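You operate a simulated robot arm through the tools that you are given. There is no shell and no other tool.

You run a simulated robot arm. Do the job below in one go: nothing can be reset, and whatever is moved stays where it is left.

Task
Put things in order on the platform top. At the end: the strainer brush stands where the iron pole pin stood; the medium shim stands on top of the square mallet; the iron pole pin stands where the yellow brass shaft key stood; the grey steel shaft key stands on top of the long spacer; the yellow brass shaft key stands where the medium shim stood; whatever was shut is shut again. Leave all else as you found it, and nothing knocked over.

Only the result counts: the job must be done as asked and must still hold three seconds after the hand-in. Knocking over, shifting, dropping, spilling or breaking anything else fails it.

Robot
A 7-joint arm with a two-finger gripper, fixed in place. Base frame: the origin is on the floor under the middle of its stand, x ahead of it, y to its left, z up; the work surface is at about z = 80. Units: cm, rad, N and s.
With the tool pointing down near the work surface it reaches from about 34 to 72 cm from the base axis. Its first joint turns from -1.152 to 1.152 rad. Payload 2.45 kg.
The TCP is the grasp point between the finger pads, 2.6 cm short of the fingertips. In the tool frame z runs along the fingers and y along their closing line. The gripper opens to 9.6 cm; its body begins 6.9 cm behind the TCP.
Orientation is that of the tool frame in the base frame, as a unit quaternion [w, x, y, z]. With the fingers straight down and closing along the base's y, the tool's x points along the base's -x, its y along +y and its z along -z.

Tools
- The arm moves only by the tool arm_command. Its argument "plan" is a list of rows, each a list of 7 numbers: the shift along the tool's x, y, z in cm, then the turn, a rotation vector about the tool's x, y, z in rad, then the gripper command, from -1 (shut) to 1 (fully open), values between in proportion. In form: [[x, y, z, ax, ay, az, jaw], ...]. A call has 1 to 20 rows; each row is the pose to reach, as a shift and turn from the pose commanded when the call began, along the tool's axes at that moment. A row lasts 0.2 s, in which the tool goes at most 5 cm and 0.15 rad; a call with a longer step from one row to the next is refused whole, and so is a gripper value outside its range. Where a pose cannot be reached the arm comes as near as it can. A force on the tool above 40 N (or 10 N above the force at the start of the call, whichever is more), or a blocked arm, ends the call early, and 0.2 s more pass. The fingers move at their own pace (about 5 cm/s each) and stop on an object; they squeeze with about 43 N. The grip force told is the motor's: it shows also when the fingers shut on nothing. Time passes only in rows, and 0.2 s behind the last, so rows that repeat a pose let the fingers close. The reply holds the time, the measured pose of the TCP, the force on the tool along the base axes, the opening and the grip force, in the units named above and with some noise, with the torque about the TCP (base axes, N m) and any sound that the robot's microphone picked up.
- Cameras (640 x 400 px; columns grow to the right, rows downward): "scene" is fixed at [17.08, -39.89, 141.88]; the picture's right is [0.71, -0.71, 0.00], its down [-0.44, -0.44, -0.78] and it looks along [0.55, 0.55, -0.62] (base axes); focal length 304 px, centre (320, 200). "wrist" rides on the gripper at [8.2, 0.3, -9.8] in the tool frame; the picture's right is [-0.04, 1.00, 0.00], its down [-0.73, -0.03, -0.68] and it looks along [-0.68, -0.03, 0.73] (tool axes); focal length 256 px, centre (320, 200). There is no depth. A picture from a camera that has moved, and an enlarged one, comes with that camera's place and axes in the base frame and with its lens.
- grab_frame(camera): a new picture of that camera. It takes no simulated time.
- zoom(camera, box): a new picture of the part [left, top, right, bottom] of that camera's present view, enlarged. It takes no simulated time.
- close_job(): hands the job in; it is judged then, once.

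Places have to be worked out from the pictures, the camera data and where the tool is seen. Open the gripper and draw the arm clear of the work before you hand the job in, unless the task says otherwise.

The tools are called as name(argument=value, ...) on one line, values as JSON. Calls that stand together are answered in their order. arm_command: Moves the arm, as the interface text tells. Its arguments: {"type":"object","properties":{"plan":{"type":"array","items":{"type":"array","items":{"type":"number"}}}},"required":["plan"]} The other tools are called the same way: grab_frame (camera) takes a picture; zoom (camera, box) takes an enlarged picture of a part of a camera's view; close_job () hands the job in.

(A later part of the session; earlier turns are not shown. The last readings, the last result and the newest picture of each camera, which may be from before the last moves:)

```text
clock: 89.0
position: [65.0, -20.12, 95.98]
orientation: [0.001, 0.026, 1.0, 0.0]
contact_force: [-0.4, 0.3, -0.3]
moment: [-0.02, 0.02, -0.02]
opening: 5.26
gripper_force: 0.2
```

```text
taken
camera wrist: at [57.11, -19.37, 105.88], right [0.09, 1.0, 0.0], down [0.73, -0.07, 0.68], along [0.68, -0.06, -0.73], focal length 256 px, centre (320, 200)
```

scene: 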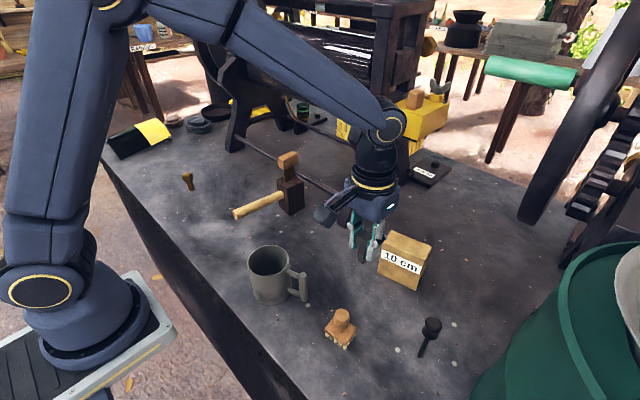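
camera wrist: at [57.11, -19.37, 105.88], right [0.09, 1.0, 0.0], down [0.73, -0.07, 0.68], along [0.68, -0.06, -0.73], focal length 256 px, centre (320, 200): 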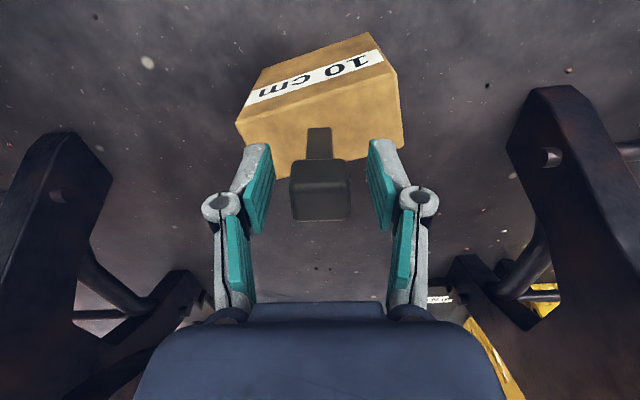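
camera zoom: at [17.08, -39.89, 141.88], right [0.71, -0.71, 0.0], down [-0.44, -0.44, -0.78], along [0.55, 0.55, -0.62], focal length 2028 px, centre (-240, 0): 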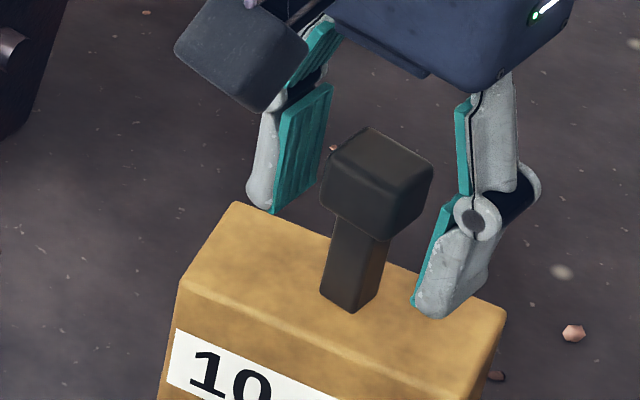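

The grey key stands centred on the spacer. I rise straight up, then retract toward the robot.

arm_command(plan=[[0, 0, -2, 0, 0, 0, 0.1], [0, 0, -5, 0, 0, 0, 0.1], [0, 0, -8.5, 0, 0, 0, 0.1], [4, 0, -10, 0, 0, 0, 0.3], [8.5, 0, -10, 0, 0, 0, 0.6], [13, 0, -10, 0, 0, 0, 1], [17, -2, -10, 0, 0, 0, 1], [19, -5, -10, 0, 0, 0, 1]])

grab_frame(camera="wrist")

grab_frame(camera="scene")

```text
clock: 90.8
position: [45.77, -23.74, 105.68]
orientation: [0.0, 0.027, 1.0, 0.001]
contact_force: [-0.4, 0.4, -0.2]
moment: [-0.02, 0.01, 0.0]
opening: 9.61
gripper_force: 0.2
```

```text
taken
camera wrist: at [37.83, -23.06, 115.71], right [0.09, 1.0, 0.0], down [0.73, -0.07, 0.68], along [0.68, -0.06, -0.73], focal length 256 px, centre (320, 200)
```

wrist: 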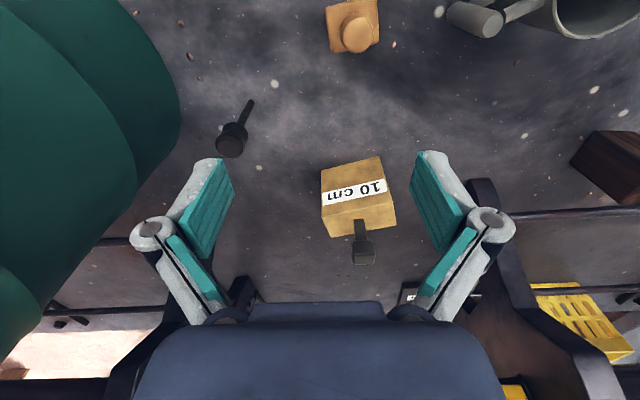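

```text
taken
```

scene: 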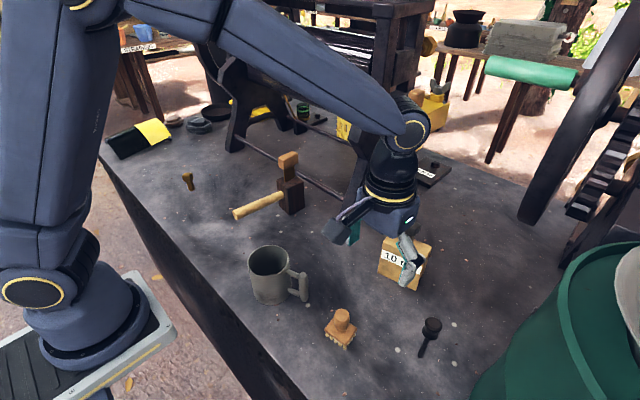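

Grey key is in place on the spacer. Next the iron pin near (51.4, -34.2): I move behind it for a close look, narrowing the jaw because the green tub is on that side.

arm_command(plan=[[0.15, -3.5, 1, 0, 0, -0.02, 0.6], [0.3, -7, 2.5, 0, 0, -0.04, 0.4], [0.44, -10.34, 5, 0, 0, -0.054, 0.3], [0.44, -10.34, 8, 0, 0, -0.054, 0.3], [0.44, -10.34, 8, 0, 0, -0.054, 0.3]])

grab_frame(camera="wrist")

zoom(camera="wrist", box=[264, 100, 376, 210])

zoom(camera="scene", box=[396, 300, 476, 370])

```text
clock: 92.0
position: [45.02, -34.65, 97.89]
orientation: [0.001, 0.001, 1.0, 0.0]
contact_force: [0.3, -0.3, 0.2]
moment: [-0.01, 0.01, -0.02]
opening: 6.22
gripper_force: 0.0
```

```text
taken
camera wrist: at [37.0, -34.28, 107.84], right [0.04, 1.0, 0.0], down [0.73, -0.03, 0.68], along [0.68, -0.03, -0.73], focal length 256 px, centre (320, 200)
```

wrist: 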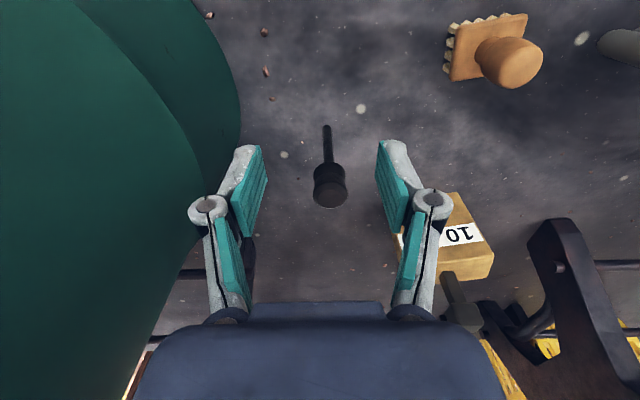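

```text
3.64 times, centred on (320, 155) of wrist
camera zoom: at [37.0, -34.28, 107.84], right [0.04, 1.0, 0.0], down [0.73, -0.03, 0.68], along [0.68, -0.03, -0.73], focal length 931 px, centre (320, 364)
```

zoom: 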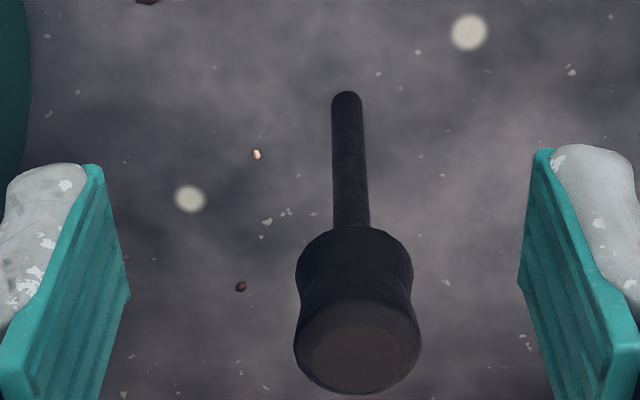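

```text
5.71 times, centred on (436, 335) of scene
camera zoom: at [17.08, -39.89, 141.88], right [0.71, -0.71, 0.0], down [-0.44, -0.44, -0.78], along [0.55, 0.55, -0.62], focal length 1738 px, centre (-343, -571)
```

zoom: 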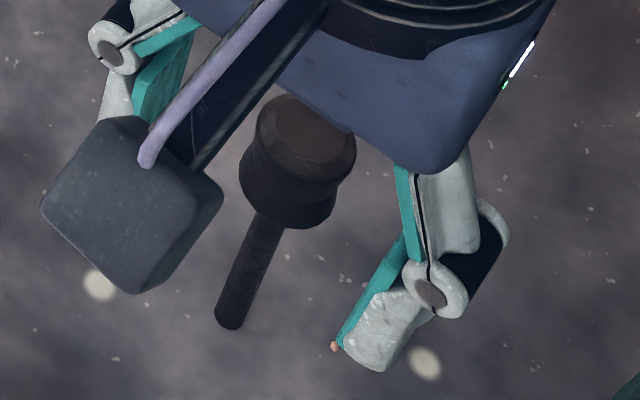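

The pin: thin shaft (1.1 cm) with a spool-shaped head ~3 cm wide, z ≈ 87.7–91.7, axis near (51.5, -34.0). The tub wall is ~10 cm away, so there is room. I move above it at z ≈ 96.

arm_command(plan=[[-3.2, 0.3, 0, 0, 0, 0, 0.2], [-6.4, 0.6, 0, 0, 0, 0, 0.1], [-6.4, 0.6, 1.5, 0, 0, 0, 0.1], [-6.4, 0.6, 1.5, 0, 0, 0, 0.1]])

grab_frame(camera="wrist")

zoom(camera="wrist", box=[264, 70, 376, 180])

grab_frame(camera="scene")

```text
clock: 93.0
position: [51.24, -33.89, 96.38]
orientation: [0.0, 0.0, 1.0, 0.0]
contact_force: [0.0, -1.1, -0.4]
moment: [0.01, -0.02, 0.01]
opening: 5.3
gripper_force: 0.1
```

```text
taken
camera wrist: at [43.24, -33.52, 106.3], right [0.04, 1.0, 0.0], down [0.73, -0.03, 0.68], along [0.68, -0.03, -0.73], focal length 256 px, centre (320, 200)
```

wrist: 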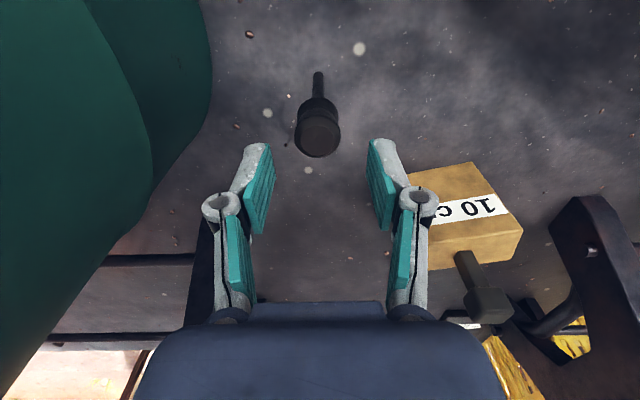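

```text
3.64 times, centred on (320, 125) of wrist
camera zoom: at [43.24, -33.52, 106.3], right [0.04, 1.0, 0.0], down [0.73, -0.03, 0.68], along [0.68, -0.03, -0.73], focal length 931 px, centre (320, 473)
```

zoom: 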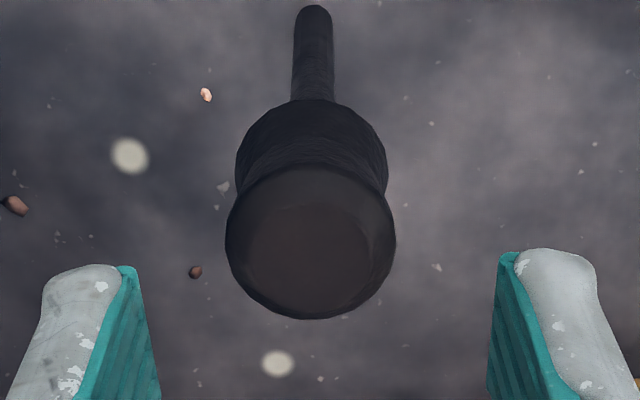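

```text
taken
```

scene: 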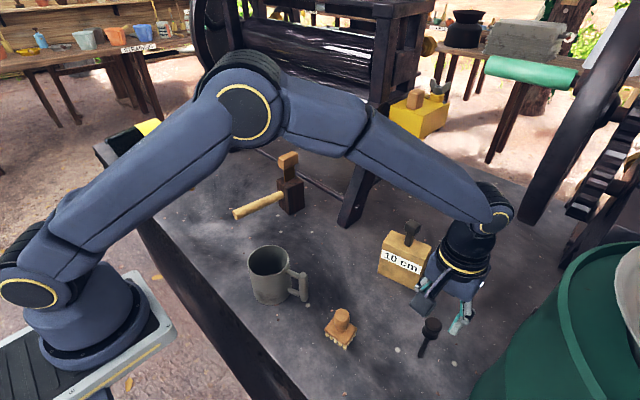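

Small correction: the pin head is ~0.2 cm toward -y. I correct and descend to z ≈ 89.7, so the pads cover the whole spool head.

arm_command(plan=[[0.1, -0.2, 2, 0, 0, 0, 0.1], [0.1, -0.2, 4.5, 0, 0, 0, 0.1], [0.1, -0.2, 6.7, 0, 0, 0, 0.1], [0.1, -0.2, 6.7, 0, 0, 0, 0.1]])

grab_frame(camera="wrist")

zoom(camera="wrist", box=[240, 110, 400, 230])

zoom(camera="scene", box=[390, 250, 518, 370])

```text
clock: 94.0
position: [51.12, -33.95, 89.74]
orientation: [0.0, 0.0, 1.0, 0.0]
contact_force: [0.4, -0.2, 0.2]
moment: [-0.02, -0.01, -0.01]
opening: 5.29
gripper_force: 0.2
```

```text
taken
camera wrist: at [43.16, -33.64, 99.59], right [0.04, 1.0, 0.0], down [0.73, -0.03, 0.68], along [0.68, -0.03, -0.73], focal length 256 px, centre (320, 200)
```

wrist: 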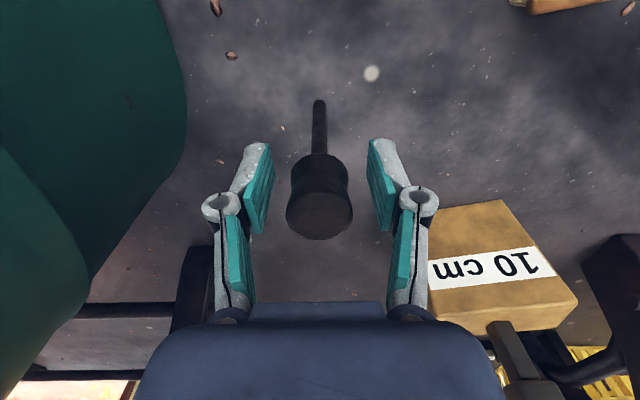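

```text
3.33 times, centred on (320, 170) of wrist
camera zoom: at [43.16, -33.64, 99.59], right [0.04, 1.0, 0.0], down [0.73, -0.03, 0.68], along [0.68, -0.03, -0.73], focal length 853 px, centre (320, 300)
```

zoom: 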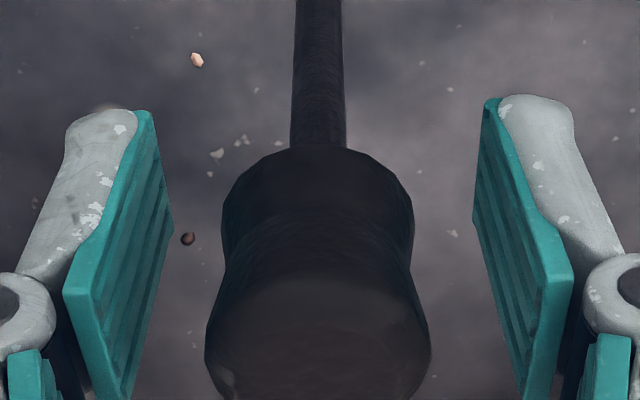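

```text
3.33 times, centred on (454, 310) of scene
camera zoom: at [17.08, -39.89, 141.88], right [0.71, -0.71, 0.0], down [-0.44, -0.44, -0.78], along [0.55, 0.55, -0.62], focal length 1014 px, centre (-127, -167)
```

zoom: 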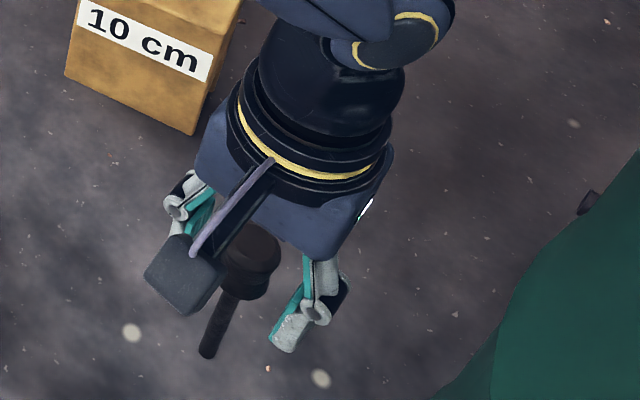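

Centred between the pads. I close on the head.

arm_command(plan=[[0, 0, 0, 0, 0, 0, -0.1], [0, 0, 0, 0, 0, 0, -0.25], [0, 0, 0, 0, 0, 0, -0.33], [0, 0, 0, 0, 0, 0, -0.4], [0, 0, 0, 0, 0, 0, -0.6], [0, 0, 0, 0, 0, 0, -1], [0, 0, 0, 0, 0, 0, -1], [0, 0, 0, 0, 0, 0, -1]])

zoom(camera="scene", box=[390, 250, 518, 370])

```text
clock: 95.8
position: [51.24, -33.97, 89.74]
orientation: [0.0, 0.0, 1.0, 0.0]
contact_force: [-0.3, -0.3, 0.8]
moment: [-0.01, 0.02, 0.01]
opening: 2.72
gripper_force: 43.2
```

```text
3.33 times, centred on (454, 310) of scene
camera zoom: at [17.08, -39.89, 141.88], right [0.71, -0.71, 0.0], down [-0.44, -0.44, -0.78], along [0.55, 0.55, -0.62], focal length 1014 px, centre (-127, -167)
```

zoom: 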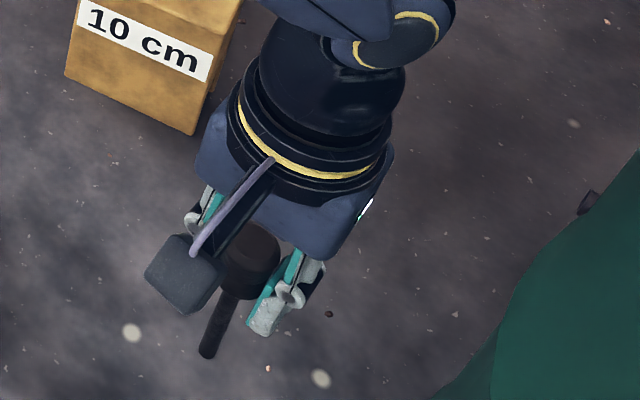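

Pin gripped (2.72 cm, 43 N). I lift it to z ≈ 105 and carry it across to (50, -8), well behind the spacer.

arm_command(plan=[[0, 0, -0.6, 0, 0, 0, -1], [0, 0, -2.5, 0, 0, 0, -1], [0, 0, -6.5, 0, 0, 0, -1], [0, 0, -11, 0, 0, 0, -1], [0, 0, -15.3, 0, 0, 0, -1], [0.2, 4.3, -15.3, 0, 0, 0, -1], [0.4, 8.6, -15.3, 0, 0, 0, -1], [0.6, 12.9, -15.3, 0, 0, 0, -1], [0.8, 17.2, -15.3, 0, 0, 0, -1], [1, 21.5, -15.3, 0, 0, 0, -1], [1.2, 25.9, -15.3, 0, 0, 0, -1], [1.2, 25.9, -15.3, 0, 0, 0, -1]])

grab_frame(camera="wrist")

grab_frame(camera="scene")

```text
clock: 98.4
position: [49.77, -8.46, 105.05]
orientation: [-0.001, 0.001, 1.0, 0.0]
contact_force: [-0.8, 0.5, -0.8]
moment: [0.03, 0.01, 0.01]
opening: 2.64
gripper_force: 43.6
```

```text
taken
camera wrist: at [41.88, -8.09, 114.95], right [0.04, 1.0, 0.0], down [0.73, -0.03, 0.68], along [0.68, -0.03, -0.73], focal length 256 px, centre (320, 200)
```

wrist: 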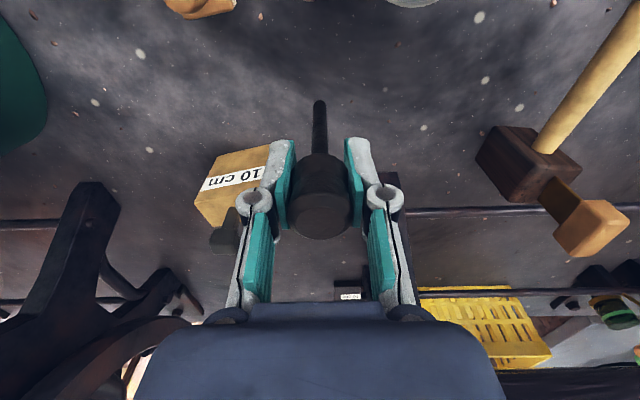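

```text
taken
```

scene: 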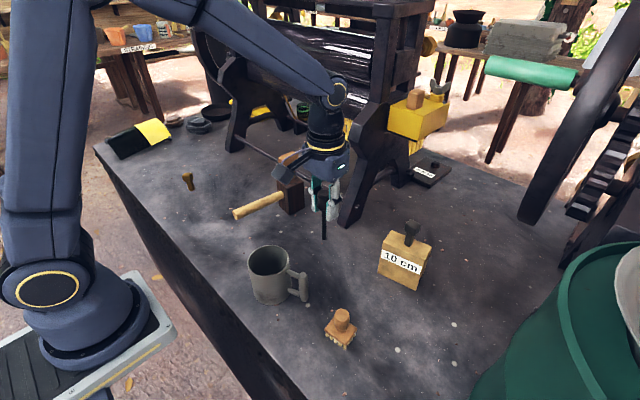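

zoom(camera="scene", box=[280, 150, 376, 250])

zoom(camera="wrist", box=[240, 80, 400, 250])

```text
4.00 times, centred on (328, 200) of scene
camera zoom: at [17.08, -39.89, 141.88], right [0.71, -0.71, 0.0], down [-0.44, -0.44, -0.78], along [0.55, 0.55, -0.62], focal length 1217 px, centre (288, 200)
```

zoom: 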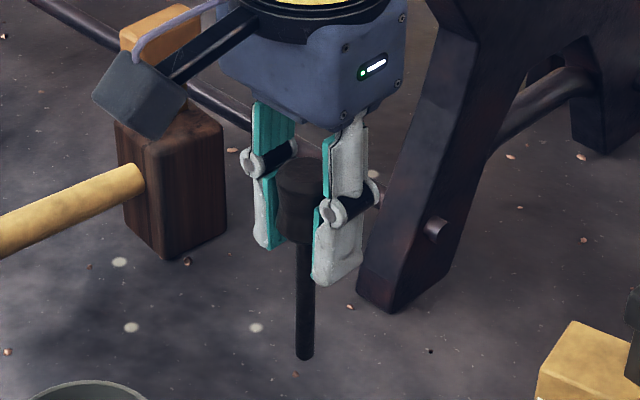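

```text
2.35 times, centred on (320, 165) of wrist
camera zoom: at [41.88, -8.09, 114.95], right [0.04, 1.0, 0.0], down [0.73, -0.03, 0.68], along [0.68, -0.03, -0.73], focal length 602 px, centre (320, 282)
```

zoom: 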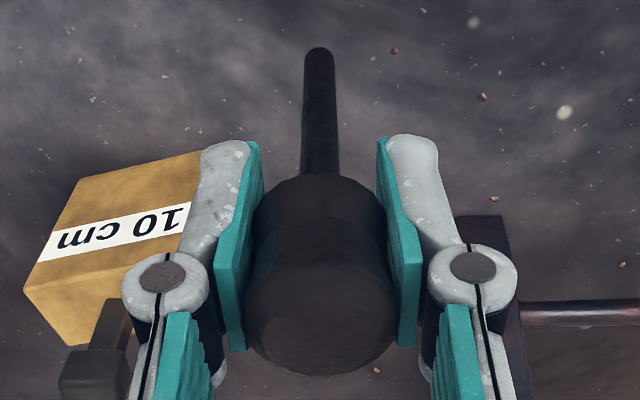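

The pin hangs vertically. I move out over the brass key's old place, TCP to (69.1, -8.0) at z ≈ 103.

arm_command(plan=[[-4.8, 0.1, 0.5, 0, 0, 0, -1], [-9.6, 0.25, 1, 0, 0, 0, -1], [-14.4, 0.35, 1.5, 0, 0, 0, -1], [-19.2, 0.46, 2, 0, 0, 0, -1], [-19.3, 0.46, 2, 0, 0, 0, -1]])

grab_frame(camera="wrist")

zoom(camera="scene", box=[310, 130, 470, 270])

```text
clock: 99.6
position: [68.94, -7.58, 102.91]
orientation: [-0.001, -0.001, 1.0, 0.0]
contact_force: [0.3, 0.7, -0.1]
moment: [-0.03, 0.0, -0.02]
opening: 2.66
gripper_force: 43.0
```

```text
taken
camera wrist: at [61.07, -7.33, 112.81], right [0.04, 1.0, 0.0], down [0.73, -0.03, 0.68], along [0.68, -0.03, -0.73], focal length 256 px, centre (320, 200)
```

wrist: 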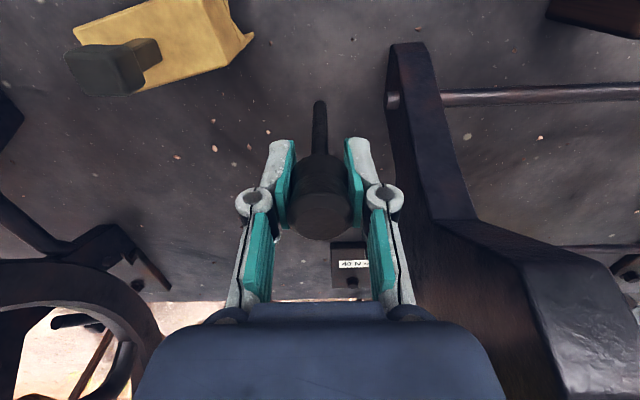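

```text
2.86 times, centred on (390, 200) of scene
camera zoom: at [17.08, -39.89, 141.88], right [0.71, -0.71, 0.0], down [-0.44, -0.44, -0.78], along [0.55, 0.55, -0.62], focal length 869 px, centre (120, 200)
```

zoom: 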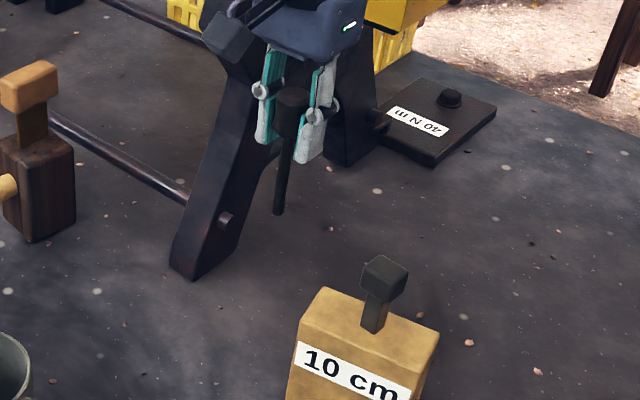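

I correct to (69.1, -7.95) and lower until the pin tip is ~1.2 cm above the table.

arm_command(plan=[[-0.15, -0.35, 3, 0, 0, 0, -1], [-0.15, -0.35, 6.5, 0, 0, 0, -1], [-0.15, -0.35, 9.5, 0, 0, 0, -1], [-0.15, -0.35, 12, 0, 0, 0, -1], [-0.15, -0.35, 12, 0, 0, 0, -1]])

zoom(camera="scene", box=[326, 190, 422, 260])

grab_frame(camera="wrist")

```text
clock: 100.8
position: [69.2, -7.9, 90.99]
orientation: [0.0, 0.0, 1.0, 0.001]
contact_force: [-1.0, -0.1, -0.8]
moment: [0.0, -0.04, 0.01]
opening: 2.67
gripper_force: 43.0
```

```text
5.71 times, centred on (374, 225) of scene
camera zoom: at [17.08, -39.89, 141.88], right [0.71, -0.71, 0.0], down [-0.44, -0.44, -0.78], along [0.55, 0.55, -0.62], focal length 1738 px, centre (11, 57)
```

zoom: 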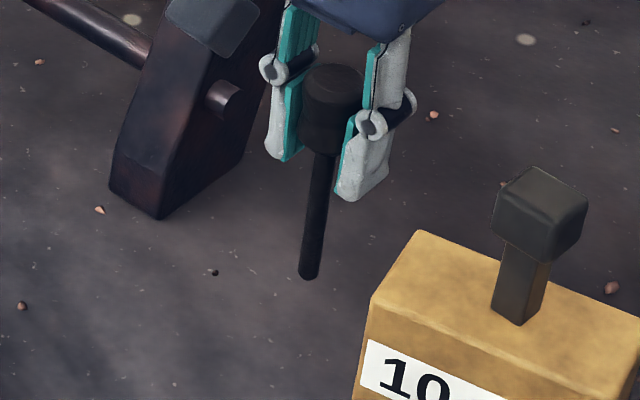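

```text
taken
camera wrist: at [61.26, -7.68, 100.89], right [0.04, 1.0, 0.0], down [0.73, -0.03, 0.68], along [0.68, -0.03, -0.73], focal length 256 px, centre (320, 200)
```

wrist: 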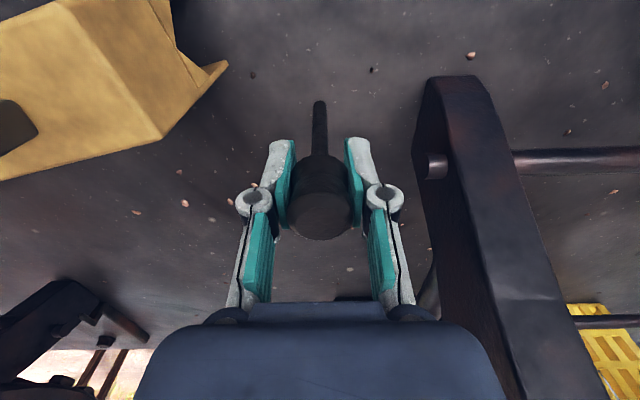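

I zoom more closely to check the pin's verticality before setting it down.

zoom(camera="scene", box=[350, 200, 398, 245])

zoom(camera="wrist", box=[270, 90, 370, 245])

```text
8.89 times, centred on (374, 222) of scene
camera zoom: at [17.08, -39.89, 141.88], right [0.71, -0.71, 0.0], down [-0.44, -0.44, -0.78], along [0.55, 0.55, -0.62], focal length 2704 px, centre (-160, 0)
```

zoom: 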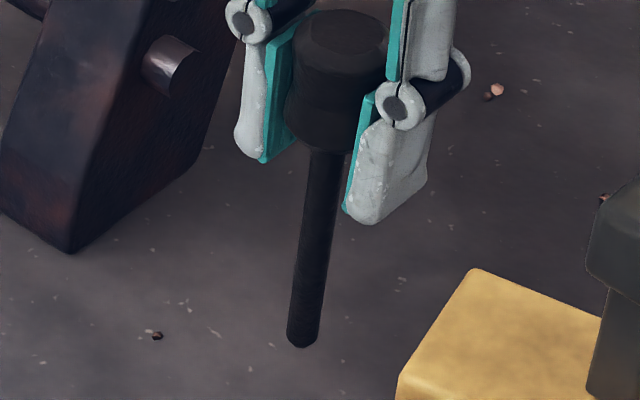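

```text
2.58 times, centred on (320, 168) of wrist
camera zoom: at [61.26, -7.68, 100.89], right [0.04, 1.0, 0.0], down [0.73, -0.03, 0.68], along [0.68, -0.03, -0.73], focal length 661 px, centre (320, 284)
```

zoom: 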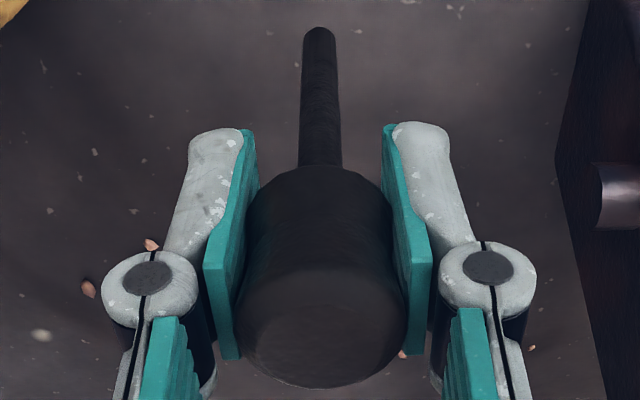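

The pin's pose in the gripper is unchanged from when it stood on the table, so it is upright. I lower 0.8 cm.

arm_command(plan=[[0, 0, 0.4, 0, 0, 0, -1], [0, 0, 0.8, 0, 0, 0, -1], [0, 0, 0.8, 0, 0, 0, -1]])

```text
clock: 101.6
position: [69.34, -7.97, 90.26]
orientation: [-0.001, 0.0, 1.0, 0.001]
contact_force: [-0.3, 0.7, 0.2]
moment: [0.0, -0.03, 0.01]
opening: 2.66
gripper_force: 42.6
```

arm_command(plan=[[0.15, 0, 0.1, 0, 0, 0, -1], [0.15, 0, 0.2, 0, 0, 0, -1], [0.15, 0, 0.2, 0, 0, 0, -1]])

```text
clock: 102.4
position: [69.21, -8.02, 90.2]
orientation: [0.0, 0.001, 1.0, 0.0]
contact_force: [0.7, 0.1, -0.8]
moment: [0.0, -0.03, -0.03]
opening: 2.66
gripper_force: 42.5
```

arm_command(plan=[[0, 0, 0.15, 0, 0, 0, -1], [0, 0, 0.15, 0, 0, 0, -1]])

```text
clock: 103.0
position: [69.32, -7.91, 90.0]
orientation: [0.0, 0.001, 1.0, 0.0]
contact_force: [0.9, -0.6, -0.5]
moment: [0.0, 0.01, 0.0]
opening: 2.69
gripper_force: 43.0
```

arm_command(plan=[[0, 0, 0.12, 0, 0, 0, -1], [0, 0, 0.12, 0, 0, 0, -1]])

```text
clock: 103.6
position: [69.23, -8.01, 89.9]
orientation: [0.0, 0.0, 1.0, 0.0]
contact_force: [0.7, -0.5, -0.5]
moment: [-0.03, 0.02, -0.02]
opening: 2.67
gripper_force: 42.9
```

Still free; another 0.1 cm.

arm_command(plan=[[0, 0, 0.1, 0, 0, 0, -1], [0, 0, 0.1, 0, 0, 0, -1]])

```text
clock: 104.2
position: [69.22, -8.0, 89.8]
orientation: [0.001, -0.001, 1.0, 0.0]
contact_force: [-1.0, 0.5, 0.6]
moment: [0.0, -0.01, -0.01]
opening: 2.68
gripper_force: 43.2
```

arm_command(plan=[[0, 0, 0.08, 0, 0, 0, -1], [0, 0, 0.08, 0, 0, 0, -1]])

```text
clock: 104.8
position: [69.14, -8.1, 89.69]
orientation: [-0.001, 0.0, 1.0, 0.001]
contact_force: [-1.8, 1.2, 5.0]
moment: [0.13, 0.13, 0.0]
opening: 2.68
gripper_force: 43.0
```

Contact at z ≈ 89.7 (5 N), matching the grasp height. I ease off 0.04 cm and check.

arm_command(plan=[[0, 0, -0.05, 0, 0, 0, -1], [0, 0, -0.05, 0, 0, 0, -1]])

```text
clock: 105.4
position: [69.29, -8.12, 89.72]
orientation: [0.0, 0.0, 1.0, 0.001]
contact_force: [0.2, 0.5, 2.2]
moment: [0.02, -0.1, -0.02]
opening: 2.67
gripper_force: 43.2
```

Light contact (~2 N). I release in very small steps.

arm_command(plan=[[0, 0, 0, 0, 0, 0, -0.6], [0, 0, 0, 0, 0, 0, -0.47], [0, 0, 0, 0, 0, 0, -0.44], [0, 0, 0, 0, 0, 0, -0.42], [0, 0, 0, 0, 0, 0, -0.4], [0, 0, 0, 0, 0, 0, -0.38], [0, 0, 0, 0, 0, 0, -0.36], [0, 0, 0, 0, 0, 0, -0.34]])

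zoom(camera="wrist", box=[270, 90, 370, 245])

zoom(camera="scene", box=[350, 200, 398, 245])

```text
clock: 107.2
position: [69.3, -8.03, 89.85]
orientation: [-0.001, 0.0, 1.0, 0.0]
contact_force: [0.7, 0.2, -0.3]
moment: [0.0, 0.01, 0.01]
opening: 3.17
gripper_force: 0.0
```

```text
2.58 times, centred on (320, 168) of wrist
camera zoom: at [61.28, -7.73, 99.61], right [0.04, 1.0, 0.0], down [0.73, -0.03, 0.68], along [0.68, -0.03, -0.73], focal length 661 px, centre (320, 284)
```

zoom: 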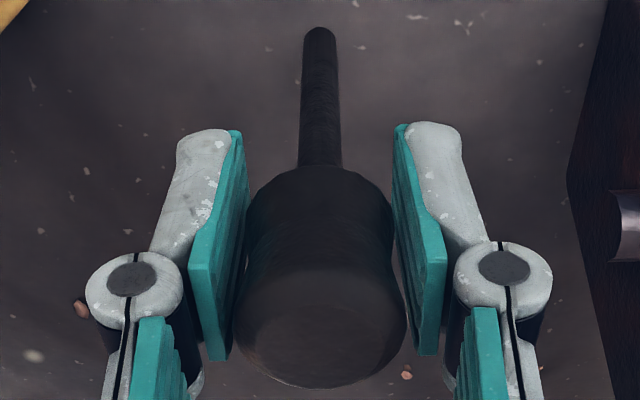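

```text
8.89 times, centred on (374, 222) of scene
camera zoom: at [17.08, -39.89, 141.88], right [0.71, -0.71, 0.0], down [-0.44, -0.44, -0.78], along [0.55, 0.55, -0.62], focal length 2704 px, centre (-160, 0)
```

zoom: 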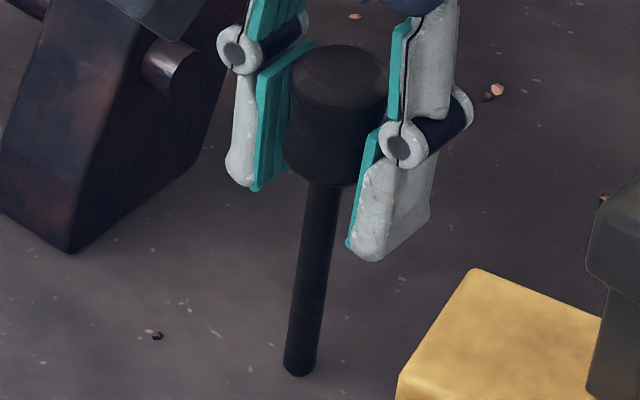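

It stands free with gaps on both sides. I open to about 5 cm slowly and recheck.

arm_command(plan=[[0, 0, 0, 0, 0, 0, -0.3], [0, 0, 0, 0, 0, 0, -0.24], [0, 0, 0, 0, 0, 0, -0.16], [0, 0, 0, 0, 0, 0, -0.08], [0, 0, 0, 0, 0, 0, 0.02], [0, 0, 0, 0, 0, 0, 0.05], [0, 0, 0, 0, 0, 0, 0.05]])

zoom(camera="wrist", box=[270, 90, 370, 245])

zoom(camera="scene", box=[350, 200, 398, 245])

```text
clock: 108.8
position: [69.18, -7.97, 89.71]
orientation: [0.0, 0.0, 1.0, -0.001]
contact_force: [1.2, -0.5, -0.2]
moment: [-0.05, 0.03, -0.02]
opening: 5.05
gripper_force: 0.0
```

```text
2.58 times, centred on (320, 168) of wrist
camera zoom: at [61.28, -7.73, 99.61], right [0.04, 1.0, 0.0], down [0.73, -0.03, 0.68], along [0.68, -0.03, -0.73], focal length 661 px, centre (320, 284)
```

zoom: 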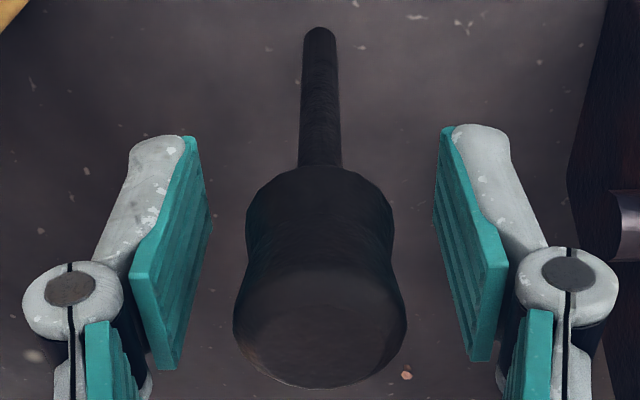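

```text
8.89 times, centred on (374, 222) of scene
camera zoom: at [17.08, -39.89, 141.88], right [0.71, -0.71, 0.0], down [-0.44, -0.44, -0.78], along [0.55, 0.55, -0.62], focal length 2704 px, centre (-160, 0)
```

zoom: 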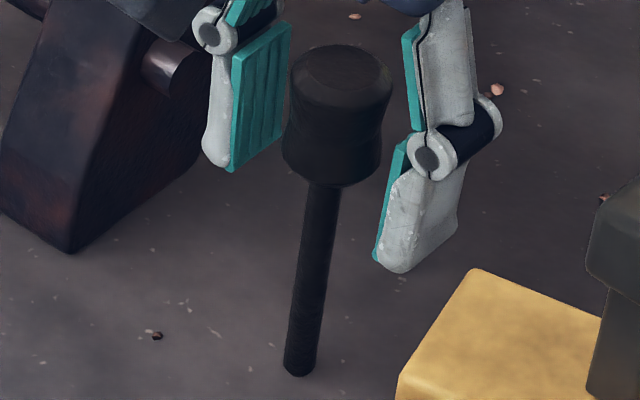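

The pin stands at the brass key's old spot. I rise straight up and then retract.

arm_command(plan=[[0, 0, -1.5, 0, 0, 0, 0.05], [0, 0, -4, 0, 0, 0, 0.05], [0, 0, -7.5, 0, 0, 0, 0.05], [0, 0, -11, 0, 0, 0, 0.05], [0, 0, -13.5, 0, 0, 0, 0.1], [4, -1, -14, 0, 0, 0, 0.3], [8.5, -2, -14, 0, 0, 0, 0.5], [13, -3, -14, 0, 0, 0, 0.5], [17.5, -4, -14, 0, 0, 0, 0.5], [22, -5, -14, 0, 0, 0, 0.5], [26.5, -6, -14, 0, 0, 0, 0.5], [31, -8, -14, 0, 0, 0, 0.5]])

grab_frame(camera="wrist")

grab_frame(camera="scene")

```text
clock: 111.4
position: [38.49, -16.02, 103.77]
orientation: [0.0, 0.0, 1.0, 0.0]
contact_force: [-1.1, -0.6, 0.3]
moment: [0.04, -0.01, 0.03]
opening: 7.19
gripper_force: 0.0
```

```text
taken
camera wrist: at [30.55, -15.63, 113.69], right [0.04, 1.0, 0.0], down [0.73, -0.03, 0.68], along [0.68, -0.03, -0.73], focal length 256 px, centre (320, 200)
```

wrist: 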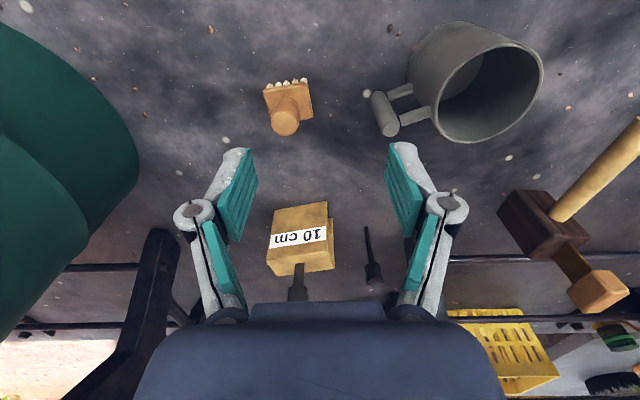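

```text
taken
```

scene: 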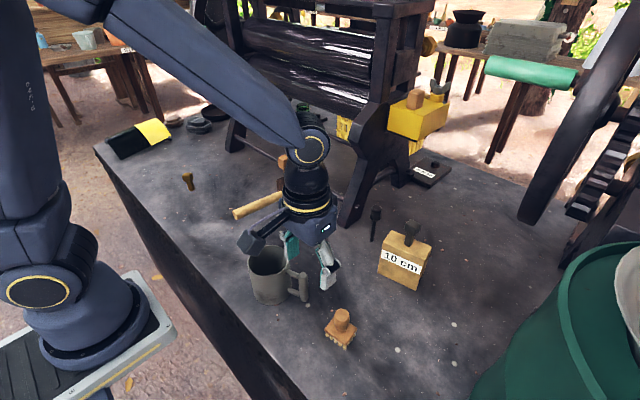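

All good. Now the brush: I zoom to measure it.

zoom(camera="wrist", box=[240, 65, 336, 140])

zoom(camera="scene", box=[308, 295, 372, 360])

```text
5.33 times, centred on (288, 102) of wrist
camera zoom: at [30.55, -15.63, 113.69], right [0.04, 1.0, 0.0], down [0.73, -0.03, 0.68], along [0.68, -0.03, -0.73], focal length 1365 px, centre (491, 720)
```

zoom: 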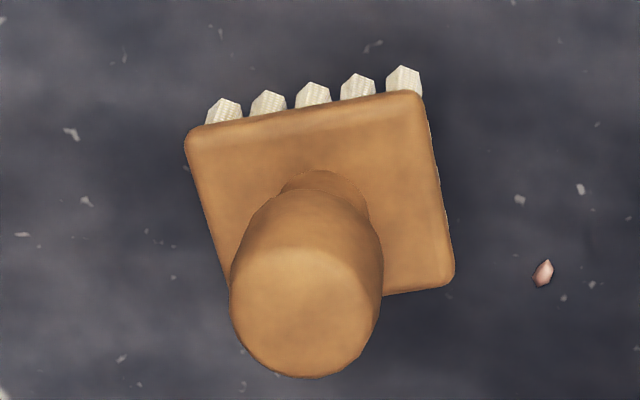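

```text
6.15 times, centred on (340, 328) of scene
camera zoom: at [17.08, -39.89, 141.88], right [0.71, -0.71, 0.0], down [-0.44, -0.44, -0.78], along [0.55, 0.55, -0.62], focal length 1872 px, centre (197, -585)
```

zoom: 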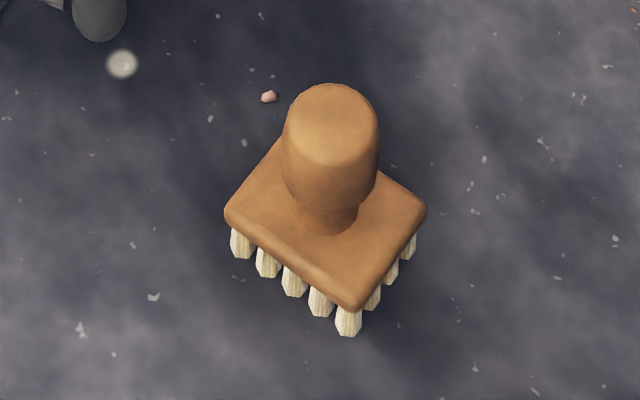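

Brush: plate ~5 x 4.3 cm centred near (43.05, -19.9), knob ~3 cm wide, top z ≈ 88. I move above it with the jaw at ~5.5 cm and check alignment.

arm_command(plan=[[-2.3, -1.95, 0, 0, 0, 0, 0.4], [-4.55, -3.88, 0, 0, 0, 0, 0.2], [-4.55, -3.88, 4.5, 0, 0, 0, 0.15], [-4.55, -3.88, 9, 0, 0, 0, 0.15], [-4.55, -3.88, 9.8, 0, 0, 0, 0.15], [-4.55, -3.88, 9.8, 0, 0, 0, 0.15]])

grab_frame(camera="wrist")

zoom(camera="wrist", box=[264, 60, 376, 170])

```text
clock: 112.8
position: [42.95, -19.91, 93.87]
orientation: [0.0, 0.001, 1.0, 0.0]
contact_force: [0.5, 0.8, -0.2]
moment: [0.02, -0.01, 0.01]
opening: 5.5
gripper_force: 0.0
```

```text
taken
camera wrist: at [34.87, -19.7, 103.75], right [0.04, 1.0, 0.0], down [0.73, -0.03, 0.68], along [0.68, -0.03, -0.73], focal length 256 px, centre (320, 200)
```

wrist: 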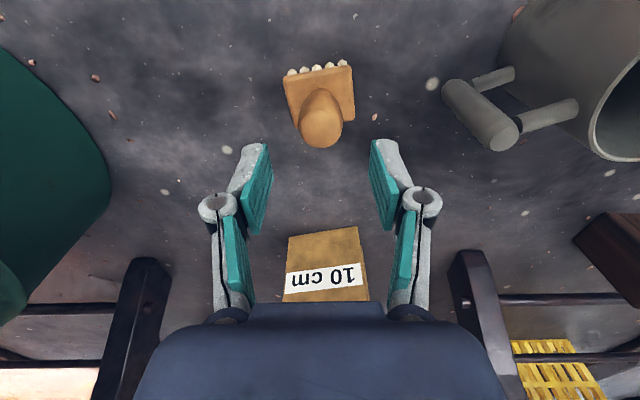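

```text
3.64 times, centred on (320, 115) of wrist
camera zoom: at [34.87, -19.7, 103.75], right [0.04, 1.0, 0.0], down [0.73, -0.03, 0.68], along [0.68, -0.03, -0.73], focal length 931 px, centre (320, 509)
```

zoom: 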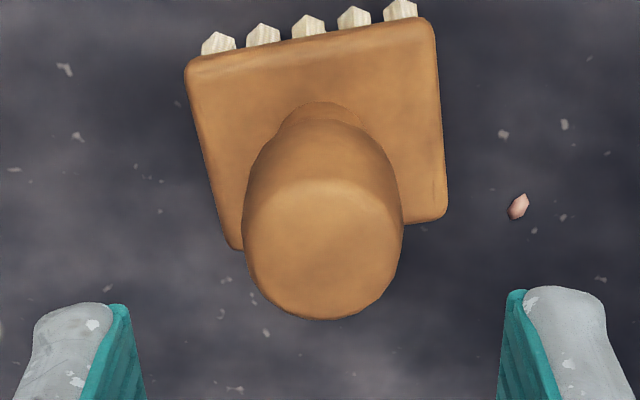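

Aligned over the knob. I descend to z ≈ 86.2 (fingertips stay above the plate).

arm_command(plan=[[0, 0.03, 3, 0, 0, 0, 0.15], [0, 0.03, 6, 0, 0, 0, 0.15], [0, 0.03, 7.65, 0, 0, 0, 0.15], [0, 0.03, 7.65, 0, 0, 0, 0.15]])

grab_frame(camera="wrist")

zoom(camera="scene", box=[290, 270, 402, 360])

```text
clock: 113.8
position: [42.92, -19.9, 86.3]
orientation: [-0.001, 0.0, 1.0, 0.0]
contact_force: [1.2, 0.4, -0.4]
moment: [0.0, 0.01, 0.03]
opening: 5.5
gripper_force: 0.1
```

```text
taken
camera wrist: at [34.87, -19.62, 96.23], right [0.04, 1.0, 0.0], down [0.73, -0.03, 0.68], along [0.68, -0.03, -0.73], focal length 256 px, centre (320, 200)
```

wrist: 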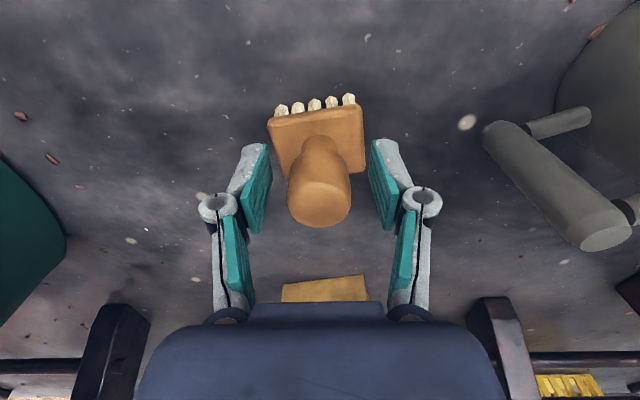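

```text
4.44 times, centred on (346, 315) of scene
camera zoom: at [17.08, -39.89, 141.88], right [0.71, -0.71, 0.0], down [-0.44, -0.44, -0.78], along [0.55, 0.55, -0.62], focal length 1352 px, centre (204, -311)
```

zoom: 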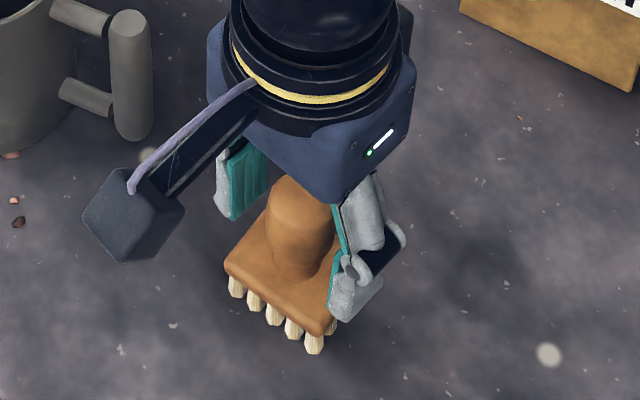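

Good position, no contact with plate or mug handle. I close on the knob.

arm_command(plan=[[0, 0, 0, 0, 0, 0, -0.1], [0, 0, 0, 0, 0, 0, -0.25], [0, 0, 0, 0, 0, 0, -0.35], [0, 0, 0, 0, 0, 0, -0.45], [0, 0, 0, 0, 0, 0, -0.6], [0, 0, 0, 0, 0, 0, -1], [0, 0, 0, 0, 0, 0, -1], [0, 0, 0, 0, 0, 0, -1]])

zoom(camera="scene", box=[290, 270, 402, 360])

```text
clock: 115.6
position: [42.83, -20.01, 86.28]
orientation: [0.001, 0.001, 1.0, 0.0]
contact_force: [-0.6, -0.9, 2.0]
moment: [0.02, 0.04, -0.07]
opening: 2.9
gripper_force: 43.1
```

```text
4.44 times, centred on (346, 315) of scene
camera zoom: at [17.08, -39.89, 141.88], right [0.71, -0.71, 0.0], down [-0.44, -0.44, -0.78], along [0.55, 0.55, -0.62], focal length 1352 px, centre (204, -311)
```

zoom: 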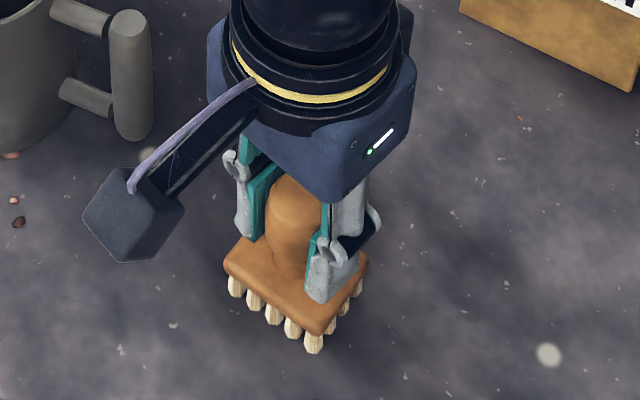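

Brush gripped (2.9 cm). I lift 10 cm and carry it to above the pin's old place, TCP (51.25, -34.05).

arm_command(plan=[[0, 0, -0.6, 0, 0, 0, -1], [0, 0, -2.5, 0, 0, 0, -1], [0, 0, -6, 0, 0, 0, -1], [0, 0, -10, 0, 0, 0, -1], [-2.1, -3.5, -10, 0, 0, 0, -1], [-4.2, -7, -10, 0, 0, 0, -1], [-6.3, -10.6, -10, 0, 0, 0, -1], [-8.38, -14.1, -10, 0, 0, 0, -1], [-8.38, -14.1, -10, 0, 0, 0, -1]])

grab_frame(camera="wrist")

zoom(camera="scene", box=[370, 240, 498, 370])

```text
clock: 117.6
position: [51.24, -34.13, 96.43]
orientation: [0.0, 0.001, 1.0, 0.0]
contact_force: [-0.2, 0.4, -1.2]
moment: [0.02, -0.02, -0.01]
opening: 2.93
gripper_force: 43.1
```

```text
taken
camera wrist: at [43.26, -33.79, 106.3], right [0.04, 1.0, 0.0], down [0.73, -0.03, 0.68], along [0.68, -0.03, -0.73], focal length 256 px, centre (320, 200)
```

wrist: 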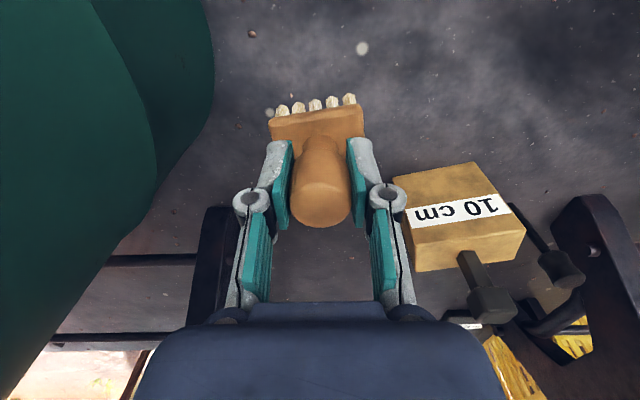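

```text
3.08 times, centred on (434, 305) of scene
camera zoom: at [17.08, -39.89, 141.88], right [0.71, -0.71, 0.0], down [-0.44, -0.44, -0.78], along [0.55, 0.55, -0.62], focal length 936 px, centre (-31, -123)
```

zoom: 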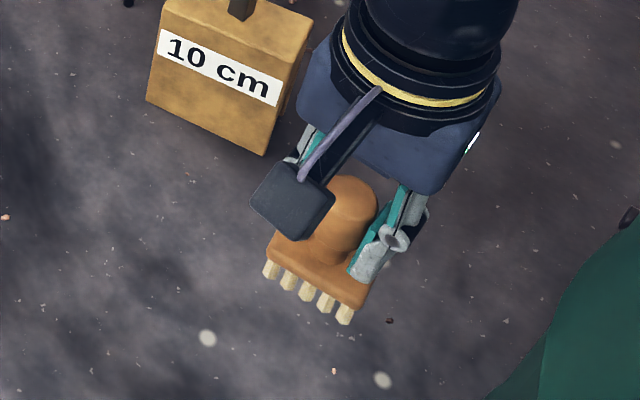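

The brush is over the pin's old place. I lower to ~1 cm above the table.

arm_command(plan=[[0, 0.05, 3, 0, 0, 0, -1], [0, 0.05, 6.5, 0, 0, 0, -1], [0, 0.05, 9, 0, 0, 0, -1], [0, 0.05, 9, 0, 0, 0, -1]])

zoom(camera="scene", box=[370, 270, 482, 380])

```text
clock: 118.6
position: [51.27, -33.75, 87.19]
orientation: [-0.001, 0.0, 1.0, 0.0]
contact_force: [0.1, 1.0, -0.8]
moment: [0.01, 0.04, 0.0]
opening: 2.93
gripper_force: 43.3
```

```text
3.64 times, centred on (426, 325) of scene
camera zoom: at [17.08, -39.89, 141.88], right [0.71, -0.71, 0.0], down [-0.44, -0.44, -0.78], along [0.55, 0.55, -0.62], focal length 1106 px, centre (-66, -254)
```

zoom: 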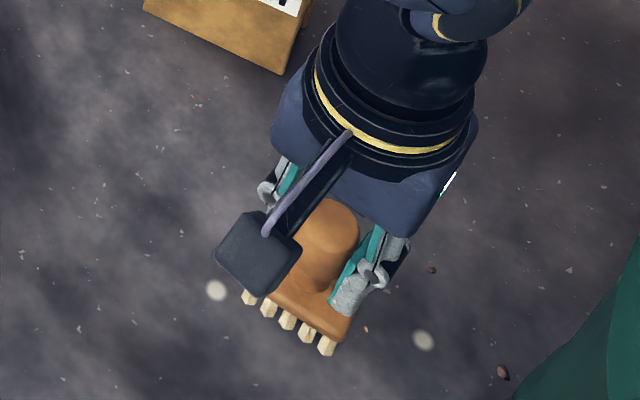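

arm_command(plan=[[0, -0.1, 0.3, 0, 0, 0, -1], [0, -0.1, 0.6, 0, 0, 0, -1], [0, -0.1, 0.6, 0, 0, 0, -1]])

```text
clock: 119.4
position: [50.98, -33.88, 86.59]
orientation: [0.001, 0.0, 1.0, 0.0]
contact_force: [-0.9, 0.1, -0.7]
moment: [-0.02, -0.03, 0.02]
opening: 2.88
gripper_force: 43.5
```

arm_command(plan=[[-0.15, 0, 0.15, 0, 0, 0, -1], [-0.15, 0, 0.15, 0, 0, 0, -1]])

```text
clock: 120.0
position: [51.26, -33.75, 86.51]
orientation: [0.0, 0.0, 1.0, 0.0]
contact_force: [-0.7, -0.6, -0.9]
moment: [0.01, 0.01, 0.02]
opening: 2.88
gripper_force: 43.3
```

arm_command(plan=[[0, -0.1, 0.12, 0, 0, 0, -1], [0, -0.1, 0.12, 0, 0, 0, -1]])

```text
clock: 120.6
position: [51.16, -34.0, 86.36]
orientation: [0.0, 0.001, 1.0, 0.0]
contact_force: [-0.2, 0.5, 3.1]
moment: [0.04, 0.03, -0.02]
opening: 2.92
gripper_force: 42.8
```

Touching (about 4 N above free). I release slowly.

arm_command(plan=[[0, 0, 0, 0, 0, 0, -0.6], [0, 0, 0, 0, 0, 0, -0.42], [0, 0, 0, 0, 0, 0, -0.38], [0, 0, 0, 0, 0, 0, -0.34], [0, 0, 0, 0, 0, 0, -0.28], [0, 0, 0, 0, 0, 0, -0.2], [0, 0, 0, 0, 0, 0, -0.1], [0, 0, 0, 0, 0, 0, 0.05], [0, 0, 0, 0, 0, 0, 0.15], [0, 0, 0, 0, 0, 0, 0.15]])

grab_frame(camera="wrist")

zoom(camera="scene", box=[370, 270, 482, 380])

```text
clock: 122.8
position: [51.32, -33.99, 86.32]
orientation: [0.0, 0.0, 1.0, 0.0]
contact_force: [0.9, 0.1, -0.1]
moment: [0.0, 0.01, -0.01]
opening: 5.53
gripper_force: 0.1
```

```text
taken
camera wrist: at [43.23, -33.69, 96.24], right [0.04, 1.0, 0.0], down [0.73, -0.03, 0.68], along [0.68, -0.03, -0.73], focal length 256 px, centre (320, 200)
```

wrist: 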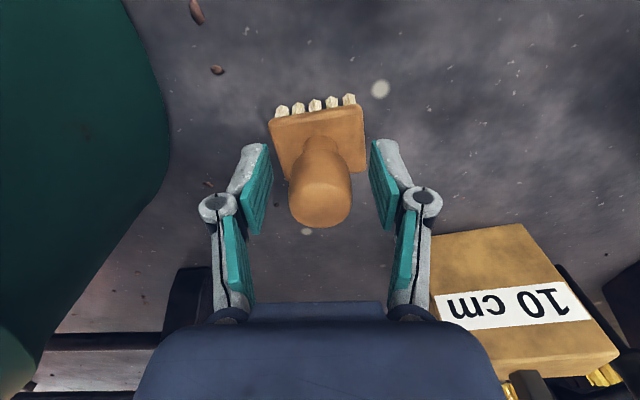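

```text
3.64 times, centred on (426, 325) of scene
camera zoom: at [17.08, -39.89, 141.88], right [0.71, -0.71, 0.0], down [-0.44, -0.44, -0.78], along [0.55, 0.55, -0.62], focal length 1106 px, centre (-66, -254)
```

zoom: 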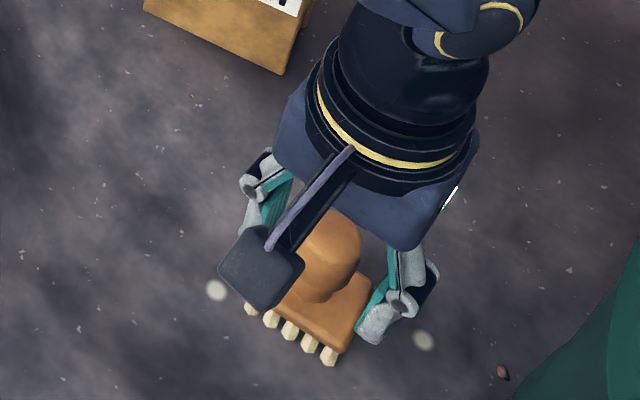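

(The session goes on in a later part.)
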